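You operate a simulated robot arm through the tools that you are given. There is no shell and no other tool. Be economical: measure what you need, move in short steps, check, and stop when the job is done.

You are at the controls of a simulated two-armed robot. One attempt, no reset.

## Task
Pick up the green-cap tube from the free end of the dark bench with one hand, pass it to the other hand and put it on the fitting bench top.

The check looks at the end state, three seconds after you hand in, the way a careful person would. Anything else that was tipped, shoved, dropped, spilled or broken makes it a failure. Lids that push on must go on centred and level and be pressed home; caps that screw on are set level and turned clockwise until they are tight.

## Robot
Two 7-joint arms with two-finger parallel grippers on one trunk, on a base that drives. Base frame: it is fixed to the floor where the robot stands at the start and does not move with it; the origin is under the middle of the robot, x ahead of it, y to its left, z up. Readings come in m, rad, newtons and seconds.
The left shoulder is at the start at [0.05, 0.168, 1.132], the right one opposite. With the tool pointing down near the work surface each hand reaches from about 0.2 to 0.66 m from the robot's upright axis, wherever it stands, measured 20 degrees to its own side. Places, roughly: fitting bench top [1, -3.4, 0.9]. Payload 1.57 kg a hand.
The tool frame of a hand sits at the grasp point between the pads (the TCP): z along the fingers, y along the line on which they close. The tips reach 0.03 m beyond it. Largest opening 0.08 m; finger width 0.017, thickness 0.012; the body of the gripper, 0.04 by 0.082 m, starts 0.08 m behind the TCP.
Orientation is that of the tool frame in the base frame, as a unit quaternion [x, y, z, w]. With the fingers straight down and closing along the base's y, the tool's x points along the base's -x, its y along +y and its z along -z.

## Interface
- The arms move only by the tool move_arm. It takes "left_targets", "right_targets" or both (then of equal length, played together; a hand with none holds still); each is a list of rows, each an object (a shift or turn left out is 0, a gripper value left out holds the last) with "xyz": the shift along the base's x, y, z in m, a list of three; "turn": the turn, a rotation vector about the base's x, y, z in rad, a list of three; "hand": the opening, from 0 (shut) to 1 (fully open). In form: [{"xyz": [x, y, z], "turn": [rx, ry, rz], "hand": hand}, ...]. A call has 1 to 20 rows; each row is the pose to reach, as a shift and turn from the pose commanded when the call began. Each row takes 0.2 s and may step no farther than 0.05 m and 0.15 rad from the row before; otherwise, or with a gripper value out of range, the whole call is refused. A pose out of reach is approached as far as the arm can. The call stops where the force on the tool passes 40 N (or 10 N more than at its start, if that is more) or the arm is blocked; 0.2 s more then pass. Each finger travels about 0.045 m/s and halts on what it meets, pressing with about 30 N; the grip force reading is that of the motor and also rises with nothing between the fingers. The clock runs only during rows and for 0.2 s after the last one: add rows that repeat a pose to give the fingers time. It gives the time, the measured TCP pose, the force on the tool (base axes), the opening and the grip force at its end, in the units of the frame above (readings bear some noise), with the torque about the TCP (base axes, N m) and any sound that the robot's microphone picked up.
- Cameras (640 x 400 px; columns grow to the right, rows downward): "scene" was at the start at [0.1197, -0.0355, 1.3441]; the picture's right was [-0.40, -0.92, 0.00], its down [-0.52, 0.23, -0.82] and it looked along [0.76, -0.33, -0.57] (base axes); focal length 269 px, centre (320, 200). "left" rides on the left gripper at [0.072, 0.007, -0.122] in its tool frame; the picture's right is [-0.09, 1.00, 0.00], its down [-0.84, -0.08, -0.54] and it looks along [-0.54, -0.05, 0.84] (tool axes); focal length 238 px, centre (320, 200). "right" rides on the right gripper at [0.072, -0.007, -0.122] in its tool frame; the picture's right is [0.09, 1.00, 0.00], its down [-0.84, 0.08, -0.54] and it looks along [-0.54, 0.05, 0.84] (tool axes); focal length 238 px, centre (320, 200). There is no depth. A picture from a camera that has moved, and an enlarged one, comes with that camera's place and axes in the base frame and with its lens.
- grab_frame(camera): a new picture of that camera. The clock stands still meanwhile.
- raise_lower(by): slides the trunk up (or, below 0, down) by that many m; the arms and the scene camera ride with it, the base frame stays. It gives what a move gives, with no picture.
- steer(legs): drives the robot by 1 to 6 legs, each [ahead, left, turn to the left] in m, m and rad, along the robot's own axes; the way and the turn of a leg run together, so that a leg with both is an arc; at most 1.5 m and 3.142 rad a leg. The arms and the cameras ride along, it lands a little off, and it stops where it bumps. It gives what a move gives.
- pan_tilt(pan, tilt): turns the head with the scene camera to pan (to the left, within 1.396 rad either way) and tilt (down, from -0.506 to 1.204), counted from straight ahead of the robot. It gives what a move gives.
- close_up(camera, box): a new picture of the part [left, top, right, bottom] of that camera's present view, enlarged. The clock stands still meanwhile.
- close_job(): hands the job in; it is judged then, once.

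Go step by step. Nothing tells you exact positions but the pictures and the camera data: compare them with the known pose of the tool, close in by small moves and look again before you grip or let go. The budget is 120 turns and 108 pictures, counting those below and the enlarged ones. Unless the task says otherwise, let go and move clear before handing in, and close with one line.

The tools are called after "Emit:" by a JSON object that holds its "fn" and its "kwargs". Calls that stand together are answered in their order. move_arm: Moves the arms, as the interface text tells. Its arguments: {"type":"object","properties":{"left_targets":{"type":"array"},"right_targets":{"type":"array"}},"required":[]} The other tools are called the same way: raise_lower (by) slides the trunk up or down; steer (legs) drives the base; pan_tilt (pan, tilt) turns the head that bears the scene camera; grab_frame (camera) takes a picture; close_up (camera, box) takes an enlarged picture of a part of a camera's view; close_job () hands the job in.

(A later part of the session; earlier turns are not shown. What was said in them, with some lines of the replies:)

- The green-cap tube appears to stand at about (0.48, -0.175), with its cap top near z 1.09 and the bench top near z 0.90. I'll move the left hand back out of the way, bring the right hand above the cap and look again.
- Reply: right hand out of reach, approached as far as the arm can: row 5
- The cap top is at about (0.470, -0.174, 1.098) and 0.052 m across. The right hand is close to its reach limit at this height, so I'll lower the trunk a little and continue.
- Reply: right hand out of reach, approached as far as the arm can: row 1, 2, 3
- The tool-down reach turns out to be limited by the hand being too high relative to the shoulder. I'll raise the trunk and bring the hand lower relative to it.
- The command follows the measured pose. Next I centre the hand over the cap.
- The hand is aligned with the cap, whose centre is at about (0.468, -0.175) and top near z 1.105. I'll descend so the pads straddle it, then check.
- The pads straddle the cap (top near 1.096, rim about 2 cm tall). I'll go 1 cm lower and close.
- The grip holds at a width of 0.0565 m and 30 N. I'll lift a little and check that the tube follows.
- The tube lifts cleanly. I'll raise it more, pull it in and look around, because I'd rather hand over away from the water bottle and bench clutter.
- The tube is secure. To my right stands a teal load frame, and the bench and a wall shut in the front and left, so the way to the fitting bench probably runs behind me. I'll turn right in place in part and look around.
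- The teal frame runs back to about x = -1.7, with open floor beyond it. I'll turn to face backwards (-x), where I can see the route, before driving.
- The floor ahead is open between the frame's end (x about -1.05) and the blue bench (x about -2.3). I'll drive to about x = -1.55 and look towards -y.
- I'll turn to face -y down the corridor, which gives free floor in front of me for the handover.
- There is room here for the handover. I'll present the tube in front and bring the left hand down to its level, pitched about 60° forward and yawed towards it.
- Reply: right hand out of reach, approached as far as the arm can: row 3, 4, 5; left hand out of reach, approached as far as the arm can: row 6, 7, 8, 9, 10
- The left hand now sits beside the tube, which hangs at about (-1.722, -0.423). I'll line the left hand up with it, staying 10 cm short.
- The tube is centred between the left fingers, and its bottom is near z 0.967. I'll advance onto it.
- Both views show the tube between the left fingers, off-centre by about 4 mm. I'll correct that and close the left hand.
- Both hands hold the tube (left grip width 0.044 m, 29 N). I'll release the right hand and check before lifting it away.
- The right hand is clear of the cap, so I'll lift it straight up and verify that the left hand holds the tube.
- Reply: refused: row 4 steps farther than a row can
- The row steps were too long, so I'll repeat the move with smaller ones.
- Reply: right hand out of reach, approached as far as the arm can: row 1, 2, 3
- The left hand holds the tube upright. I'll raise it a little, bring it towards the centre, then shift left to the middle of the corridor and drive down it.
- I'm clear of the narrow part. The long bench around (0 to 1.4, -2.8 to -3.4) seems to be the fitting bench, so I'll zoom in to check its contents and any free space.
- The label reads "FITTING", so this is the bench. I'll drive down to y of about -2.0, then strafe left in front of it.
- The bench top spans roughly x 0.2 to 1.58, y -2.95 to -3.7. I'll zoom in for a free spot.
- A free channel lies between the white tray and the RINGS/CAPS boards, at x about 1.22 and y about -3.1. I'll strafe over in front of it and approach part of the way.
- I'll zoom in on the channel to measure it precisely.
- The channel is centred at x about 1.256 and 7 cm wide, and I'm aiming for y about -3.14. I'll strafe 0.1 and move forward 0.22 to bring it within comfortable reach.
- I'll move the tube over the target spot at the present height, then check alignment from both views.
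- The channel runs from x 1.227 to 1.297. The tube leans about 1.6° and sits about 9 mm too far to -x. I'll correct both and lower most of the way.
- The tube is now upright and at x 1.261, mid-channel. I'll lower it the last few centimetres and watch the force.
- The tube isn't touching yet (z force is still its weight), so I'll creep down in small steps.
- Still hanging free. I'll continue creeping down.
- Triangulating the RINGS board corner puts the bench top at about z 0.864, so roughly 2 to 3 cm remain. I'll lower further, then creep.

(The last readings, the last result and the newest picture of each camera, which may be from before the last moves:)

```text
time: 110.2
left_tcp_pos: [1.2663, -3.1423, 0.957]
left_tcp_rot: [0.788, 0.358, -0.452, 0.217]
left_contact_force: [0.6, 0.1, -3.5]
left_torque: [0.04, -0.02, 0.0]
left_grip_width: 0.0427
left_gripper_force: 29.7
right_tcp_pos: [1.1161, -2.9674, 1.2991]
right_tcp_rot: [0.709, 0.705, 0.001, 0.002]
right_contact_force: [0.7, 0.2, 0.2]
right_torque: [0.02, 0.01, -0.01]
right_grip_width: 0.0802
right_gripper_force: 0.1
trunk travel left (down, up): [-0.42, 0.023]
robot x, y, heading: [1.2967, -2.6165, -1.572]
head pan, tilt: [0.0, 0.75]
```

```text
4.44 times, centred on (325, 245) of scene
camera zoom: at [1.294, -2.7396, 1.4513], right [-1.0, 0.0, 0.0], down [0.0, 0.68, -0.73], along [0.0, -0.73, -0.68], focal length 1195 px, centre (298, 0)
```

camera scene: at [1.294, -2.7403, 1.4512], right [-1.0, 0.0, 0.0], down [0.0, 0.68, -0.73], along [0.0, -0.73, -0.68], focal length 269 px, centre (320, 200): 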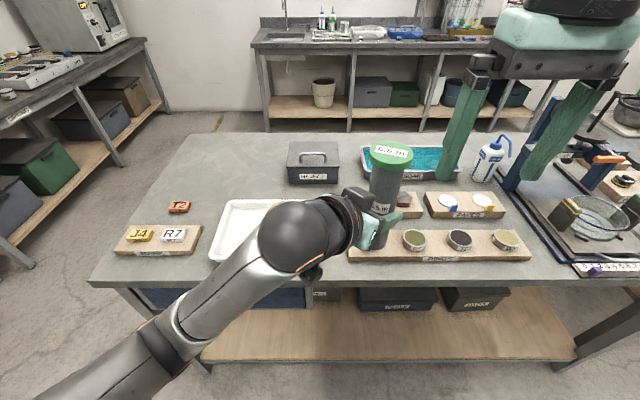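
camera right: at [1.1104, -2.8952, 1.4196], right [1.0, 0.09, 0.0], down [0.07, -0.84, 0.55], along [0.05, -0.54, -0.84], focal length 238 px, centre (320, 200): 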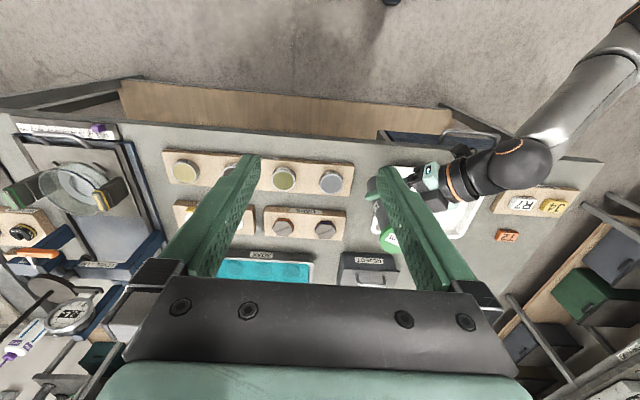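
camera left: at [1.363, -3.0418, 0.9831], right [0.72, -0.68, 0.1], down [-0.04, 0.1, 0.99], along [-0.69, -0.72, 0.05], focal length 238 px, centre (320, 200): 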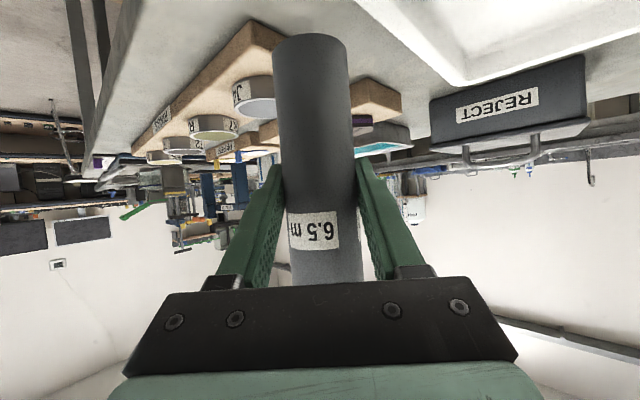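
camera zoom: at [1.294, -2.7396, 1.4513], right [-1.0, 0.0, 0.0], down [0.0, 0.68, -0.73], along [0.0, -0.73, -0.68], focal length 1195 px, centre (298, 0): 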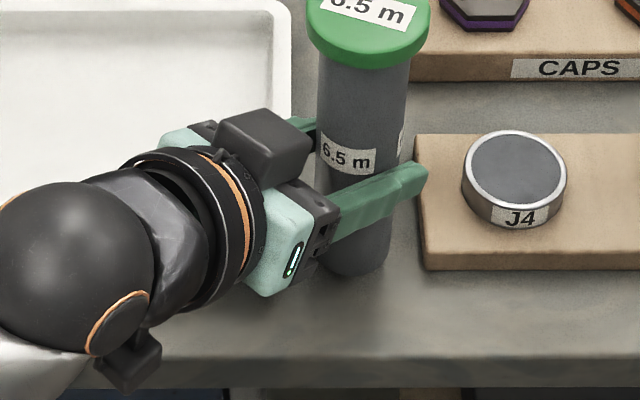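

The contact shadow now almost meets the tube's bottom. I'll creep in 3 mm steps.

Emit:
{"fn": "move_arm", "kwargs": {"left_targets": [{"xyz": [0.0, 0.0, -0.002]}, {"xyz": [0.0, 0.0, -0.004]}, {"xyz": [0.0, 0.0, -0.004]}]}}

Emit:
{"fn": "move_arm", "kwargs": {"left_targets": [{"xyz": [0.0, 0.0, -0.002]}, {"xyz": [0.0, 0.0, -0.003]}, {"xyz": [0.0, 0.0, -0.003]}]}}

Emit:
{"fn": "close_up", "kwargs": {"camera": "left", "box": [200, 0, 460, 160]}}

```text
time: 111.0
left_tcp_pos: [1.2663, -3.1425, 0.9533]
left_tcp_rot: [0.789, 0.356, -0.452, 0.215]
left_contact_force: [0.2, -0.3, -2.9]
left_torque: [-0.02, -0.03, 0.04]
left_grip_width: 0.0427
left_gripper_force: 30.3
right_tcp_pos: [1.1176, -2.9666, 1.298]
right_tcp_rot: [0.709, 0.705, 0.0, 0.003]
right_contact_force: [0.2, -0.3, -0.1]
right_torque: [0.0, 0.01, -0.01]
right_grip_width: 0.0798
right_gripper_force: 0.1
trunk travel left (down, up): [-0.42, 0.023]
robot x, y, heading: [1.2965, -2.617, -1.575]
head pan, tilt: [0.0, 0.75]
```

```text
time: 111.8
left_tcp_pos: [1.2667, -3.1436, 0.9498]
left_tcp_rot: [0.788, 0.357, -0.453, 0.216]
left_contact_force: [-0.4, -0.4, -3.5]
left_torque: [0.06, 0.01, 0.01]
left_grip_width: 0.0427
left_gripper_force: 30.4
right_tcp_pos: [1.1165, -2.9682, 1.2983]
right_tcp_rot: [0.709, 0.705, 0.0, 0.002]
right_contact_force: [-0.6, 0.1, 0.8]
right_torque: [-0.03, -0.03, -0.01]
right_grip_width: 0.08
right_gripper_force: 0.1
trunk travel left (down, up): [-0.42, 0.023]
robot x, y, heading: [1.2973, -2.6139, -1.574]
head pan, tilt: [0.0, 0.75]
```

```text
2.46 times, centred on (330, 80) of left
camera zoom: at [1.3631, -3.0413, 0.9498], right [0.72, -0.68, 0.1], down [-0.04, 0.1, 0.99], along [-0.69, -0.72, 0.05], focal length 587 px, centre (295, 495)
```

zoom: 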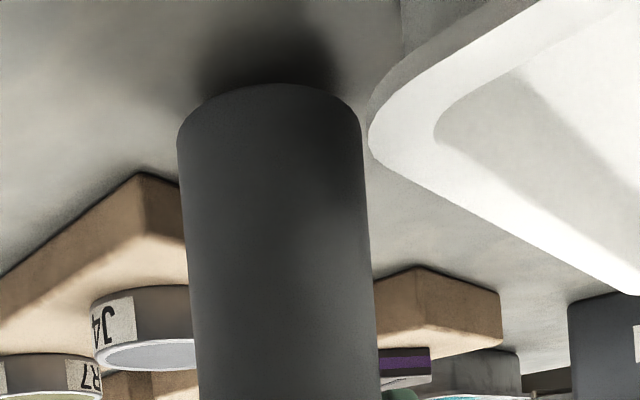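

Emit:
{"fn": "move_arm", "kwargs": {"left_targets": [{"xyz": [0.0, 0.0, -0.002]}, {"xyz": [0.0, 0.0, -0.003]}, {"xyz": [0.0, 0.0, -0.003]}]}}

Emit:
{"fn": "move_arm", "kwargs": {"left_targets": [{"xyz": [0.0, 0.0, -0.002]}, {"xyz": [0.0, 0.0, -0.003]}, {"xyz": [0.0, 0.0, -0.003]}]}}

Emit:
{"fn": "close_up", "kwargs": {"camera": "left", "box": [200, 0, 460, 160]}}

```text
time: 112.5
left_tcp_pos: [1.2664, -3.1434, 0.9471]
left_tcp_rot: [0.788, 0.357, -0.452, 0.216]
left_contact_force: [-0.2, -0.5, -3.8]
left_torque: [0.02, 0.02, 0.0]
left_grip_width: 0.0427
left_gripper_force: 29.9
right_tcp_pos: [1.1168, -2.9669, 1.2992]
right_tcp_rot: [0.708, 0.706, 0.0, 0.003]
right_contact_force: [-0.5, 0.5, -0.8]
right_torque: [-0.03, -0.02, -0.01]
right_grip_width: 0.0801
right_gripper_force: 0.1
trunk travel left (down, up): [-0.42, 0.023]
robot x, y, heading: [1.2969, -2.6174, -1.573]
head pan, tilt: [0.0, 0.75]
```

```text
time: 113.3
left_tcp_pos: [1.2679, -3.1437, 0.945]
left_tcp_rot: [0.789, 0.357, -0.452, 0.215]
left_contact_force: [0.0, 0.5, -3.4]
left_torque: [-0.01, 0.0, -0.05]
left_grip_width: 0.0427
left_gripper_force: 30.3
right_tcp_pos: [1.1172, -2.9673, 1.299]
right_tcp_rot: [0.709, 0.706, 0.0, 0.003]
right_contact_force: [0.5, 0.2, 0.0]
right_torque: [-0.01, 0.02, 0.03]
right_grip_width: 0.0801
right_gripper_force: 0.2
trunk travel left (down, up): [-0.42, 0.023]
robot x, y, heading: [1.2959, -2.615, -1.572]
head pan, tilt: [0.0, 0.75]
```

```text
2.46 times, centred on (330, 80) of left
camera zoom: at [1.3636, -3.0414, 0.9441], right [0.72, -0.68, 0.1], down [-0.04, 0.1, 0.99], along [-0.69, -0.72, 0.05], focal length 587 px, centre (295, 495)
```

zoom: 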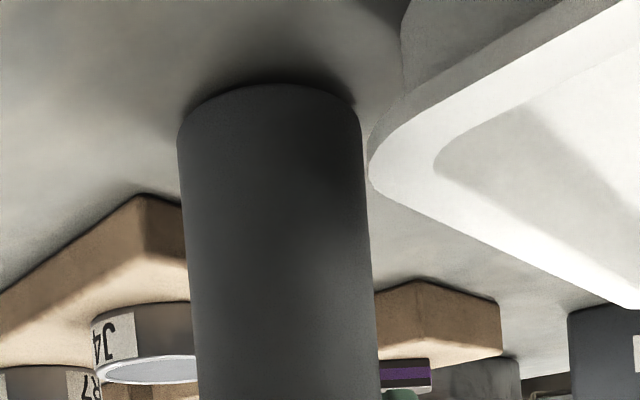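

The shadow is tight to the bottom rim now, so about 2 to 4 mm remain.

Emit:
{"fn": "move_arm", "kwargs": {"left_targets": [{"xyz": [0.0, 0.0, -0.002]}, {"xyz": [0.0, 0.0, -0.002]}]}}

Emit:
{"fn": "move_arm", "kwargs": {"left_targets": [{"xyz": [0.0, 0.0, -0.002]}, {"xyz": [0.0, 0.0, -0.002]}]}}

Emit:
{"fn": "close_up", "kwargs": {"camera": "left", "box": [200, 0, 460, 160]}}

```text
time: 114.0
left_tcp_pos: [1.2667, -3.1431, 0.9426]
left_tcp_rot: [0.789, 0.357, -0.452, 0.215]
left_contact_force: [0.0, -0.4, -3.7]
left_torque: [0.05, 0.0, 0.01]
left_grip_width: 0.0427
left_gripper_force: 29.7
right_tcp_pos: [1.1179, -2.9669, 1.2988]
right_tcp_rot: [0.709, 0.705, 0.0, 0.003]
right_contact_force: [-0.2, 0.2, -0.3]
right_torque: [0.0, 0.04, 0.02]
right_grip_width: 0.0799
right_gripper_force: 0.0
trunk travel left (down, up): [-0.42, 0.023]
robot x, y, heading: [1.2985, -2.616, -1.576]
head pan, tilt: [0.0, 0.75]
```

```text
time: 114.5
left_tcp_pos: [1.2675, -3.1428, 0.9417]
left_tcp_rot: [0.788, 0.356, -0.453, 0.217]
left_contact_force: [0.7, 0.6, 1.1]
left_torque: [0.04, 0.03, 0.02]
left_grip_width: 0.0426
left_gripper_force: 30.0
right_tcp_pos: [1.1165, -2.9677, 1.2987]
right_tcp_rot: [0.709, 0.705, 0.0, 0.002]
right_contact_force: [0.3, -0.7, 0.0]
right_torque: [0.0, 0.02, 0.0]
right_grip_width: 0.0798
right_gripper_force: 0.1
trunk travel left (down, up): [-0.42, 0.023]
robot x, y, heading: [1.296, -2.6193, -1.573]
head pan, tilt: [0.0, 0.75]
```

```text
2.46 times, centred on (330, 80) of left
camera zoom: at [1.3636, -3.0412, 0.941], right [0.72, -0.68, 0.1], down [-0.04, 0.1, 0.99], along [-0.69, -0.72, 0.05], focal length 587 px, centre (295, 495)
```

zoom: 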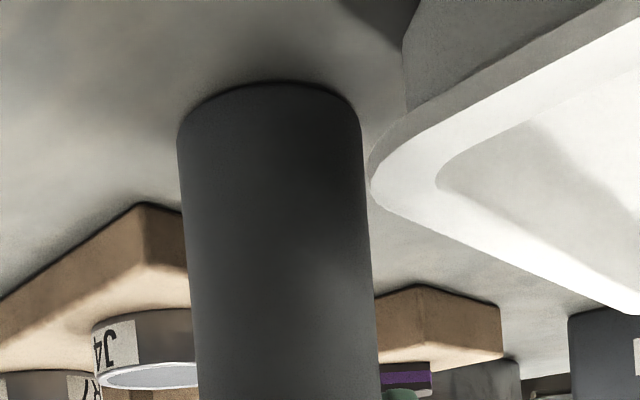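

The tube has touched down (z force swung to +1 N). I'll press 1 mm more to seat it and open slowly, only part way.

Emit:
{"fn": "move_arm", "kwargs": {"left_targets": [{"xyz": [0.0, 0.0, -0.001]}, {"xyz": [0.0, 0.0, -0.001], "hand": 0.56}, {"xyz": [0.0, 0.0, -0.001], "hand": 0.6}, {"xyz": [0.0, 0.0, -0.001], "hand": 0.68}, {"xyz": [0.0, 0.0, -0.001], "hand": 0.75}, {"xyz": [0.0, 0.0, -0.001], "hand": 0.75}]}}

Emit:
{"fn": "grab_frame", "kwargs": {"camera": "left"}}

Emit:
{"fn": "close_up", "kwargs": {"camera": "scene", "box": [260, 180, 390, 290]}}

```text
time: 116.0
left_tcp_pos: [1.2672, -3.1428, 0.9404]
left_tcp_rot: [0.788, 0.356, -0.454, 0.216]
left_contact_force: [0.0, -0.8, -0.3]
left_torque: [-0.01, 0.02, 0.03]
left_grip_width: 0.06
left_gripper_force: 0.1
right_tcp_pos: [1.1167, -2.9671, 1.2996]
right_tcp_rot: [0.709, 0.705, 0.0, 0.002]
right_contact_force: [0.9, 0.1, 0.0]
right_torque: [0.01, 0.0, 0.03]
right_grip_width: 0.08
right_gripper_force: 0.1
trunk travel left (down, up): [-0.42, 0.023]
robot x, y, heading: [1.2956, -2.6155, -1.578]
head pan, tilt: [0.0, 0.75]
```

```text
42 pictures are left
camera left: at [1.3634, -3.0405, 0.9393], right [0.72, -0.68, 0.1], down [-0.04, 0.1, 0.99], along [-0.69, -0.72, 0.05], focal length 238 px, centre (320, 200)
```

left: 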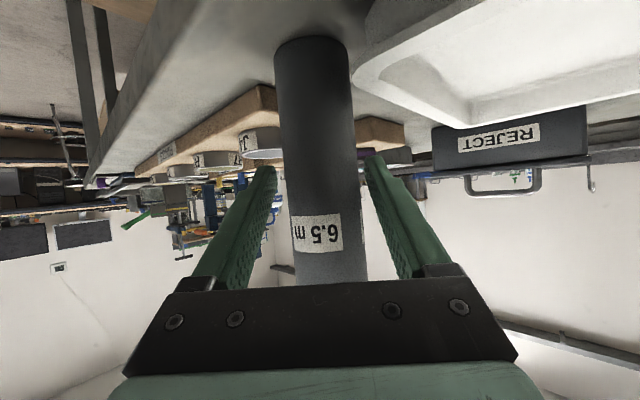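

```text
3.64 times, centred on (325, 235) of scene
camera zoom: at [1.2941, -2.7393, 1.4513], right [-1.0, 0.0, 0.0], down [0.0, 0.68, -0.73], along [0.0, -0.73, -0.68], focal length 978 px, centre (302, 73)
```

zoom: 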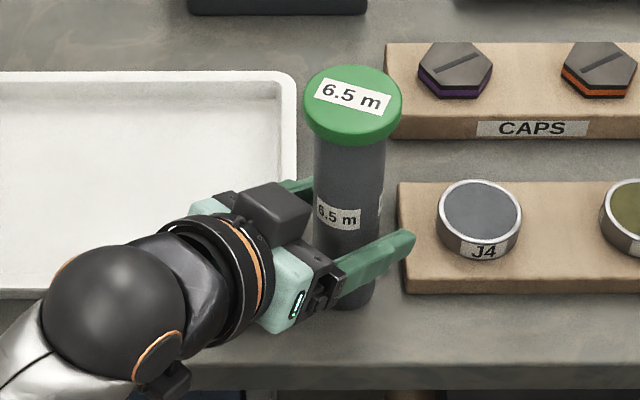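

The tube stands upright on its own between the open fingers. I'll withdraw the left hand back along its own axis.

Emit:
{"fn": "move_arm", "kwargs": {"left_targets": [{"xyz": [0.014, 0.0145, 0.006]}, {"xyz": [0.03, 0.031, 0.015]}, {"xyz": [0.047, 0.049, 0.028]}, {"xyz": [0.065, 0.068, 0.045]}, {"xyz": [0.085, 0.088, 0.065]}, {"xyz": [0.1, 0.105, 0.09]}, {"xyz": [0.105, 0.115, 0.125]}, {"xyz": [0.105, 0.12, 0.16]}]}}

Emit:
{"fn": "grab_frame", "kwargs": {"camera": "scene"}}

Emit:
{"fn": "grab_frame", "kwargs": {"camera": "left"}}

```text
time: 117.8
left_tcp_pos: [1.3722, -3.0235, 1.1003]
left_tcp_rot: [0.788, 0.356, -0.452, 0.216]
left_contact_force: [1.1, -0.1, -0.3]
left_torque: [-0.03, 0.02, -0.02]
left_grip_width: 0.06
left_gripper_force: 0.1
right_tcp_pos: [1.1174, -2.9669, 1.2989]
right_tcp_rot: [0.709, 0.705, 0.0, 0.003]
right_contact_force: [0.8, 0.2, 0.7]
right_torque: [0.01, 0.01, -0.02]
right_grip_width: 0.08
right_gripper_force: 0.0
trunk travel left (down, up): [-0.42, 0.023]
robot x, y, heading: [1.3001, -2.6154, -1.572]
head pan, tilt: [0.0, 0.75]
```

```text
40 pictures are left
camera scene: at [1.2939, -2.7394, 1.4513], right [-1.0, 0.0, 0.0], down [0.0, 0.68, -0.73], along [0.0, -0.73, -0.68], focal length 269 px, centre (320, 200)
```

scene: 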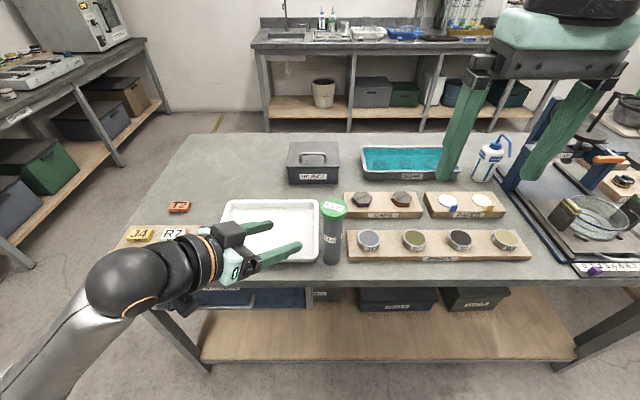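

```text
39 pictures are left
camera left: at [1.4676, -2.9205, 1.0994], right [0.72, -0.68, 0.1], down [-0.04, 0.1, 0.99], along [-0.69, -0.72, 0.05], focal length 238 px, centre (320, 200)
```

left: 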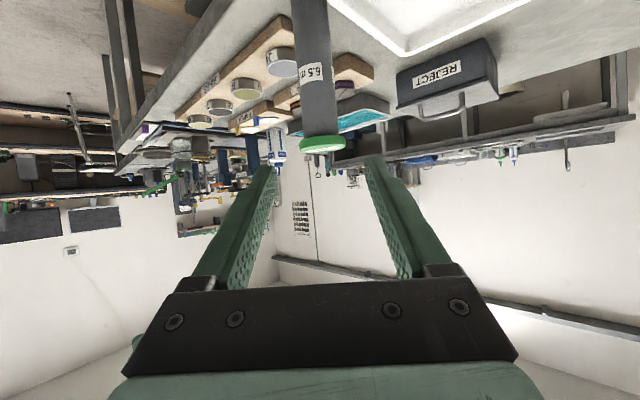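

The tube stands upright in the clear channel and nothing else has moved. I'll back off from the bench, then take a last look.

Emit:
{"fn": "steer", "kwargs": {"legs": [[-0.35, 0, 0]]}}

Emit:
{"fn": "close_up", "kwargs": {"camera": "scene", "box": [180, 80, 500, 280]}}

```text
time: 120.0
left_tcp_pos: [1.3716, -2.6791, 1.0994]
left_tcp_rot: [0.788, 0.356, -0.453, 0.216]
left_contact_force: [0.3, 1.2, 0.1]
left_torque: [-0.01, -0.05, 0.03]
left_grip_width: 0.0601
left_gripper_force: 0.0
right_tcp_pos: [1.1184, -2.6222, 1.2991]
right_tcp_rot: [0.71, 0.705, 0.0, 0.003]
right_contact_force: [0.3, 0.5, 0.7]
right_torque: [-0.03, -0.02, 0.05]
right_grip_width: 0.0798
right_gripper_force: 0.1
trunk travel left (down, up): [-0.42, 0.023]
robot x, y, heading: [1.2965, -2.2732, -1.574]
head pan, tilt: [0.0, 0.75]
```

```text
2.00 times, centred on (340, 180) of scene
camera zoom: at [1.2956, -2.3952, 1.4514], right [-1.0, 0.01, 0.0], down [0.0, 0.68, -0.73], along [0.0, -0.73, -0.68], focal length 538 px, centre (280, 240)
```

zoom: 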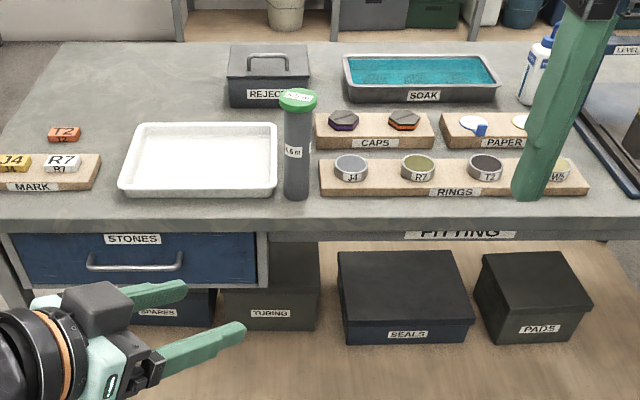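

The tube stands upright on the fitting bench top, the other items are as they were, and both hands are clear. I'm handing in.

Emit:
{"fn": "close_job", "kwargs": {}}

```text
The job is handed in.
```

The green-cap tube now stands upright on the fitting bench top, in the gap between the white tray and the RINGS and CAPS boards. I picked it up with the right hand, passed it to the left hand in mid-air and set it down with the left. I saw nothing else moved, both hands are clear, and the job is handed in.
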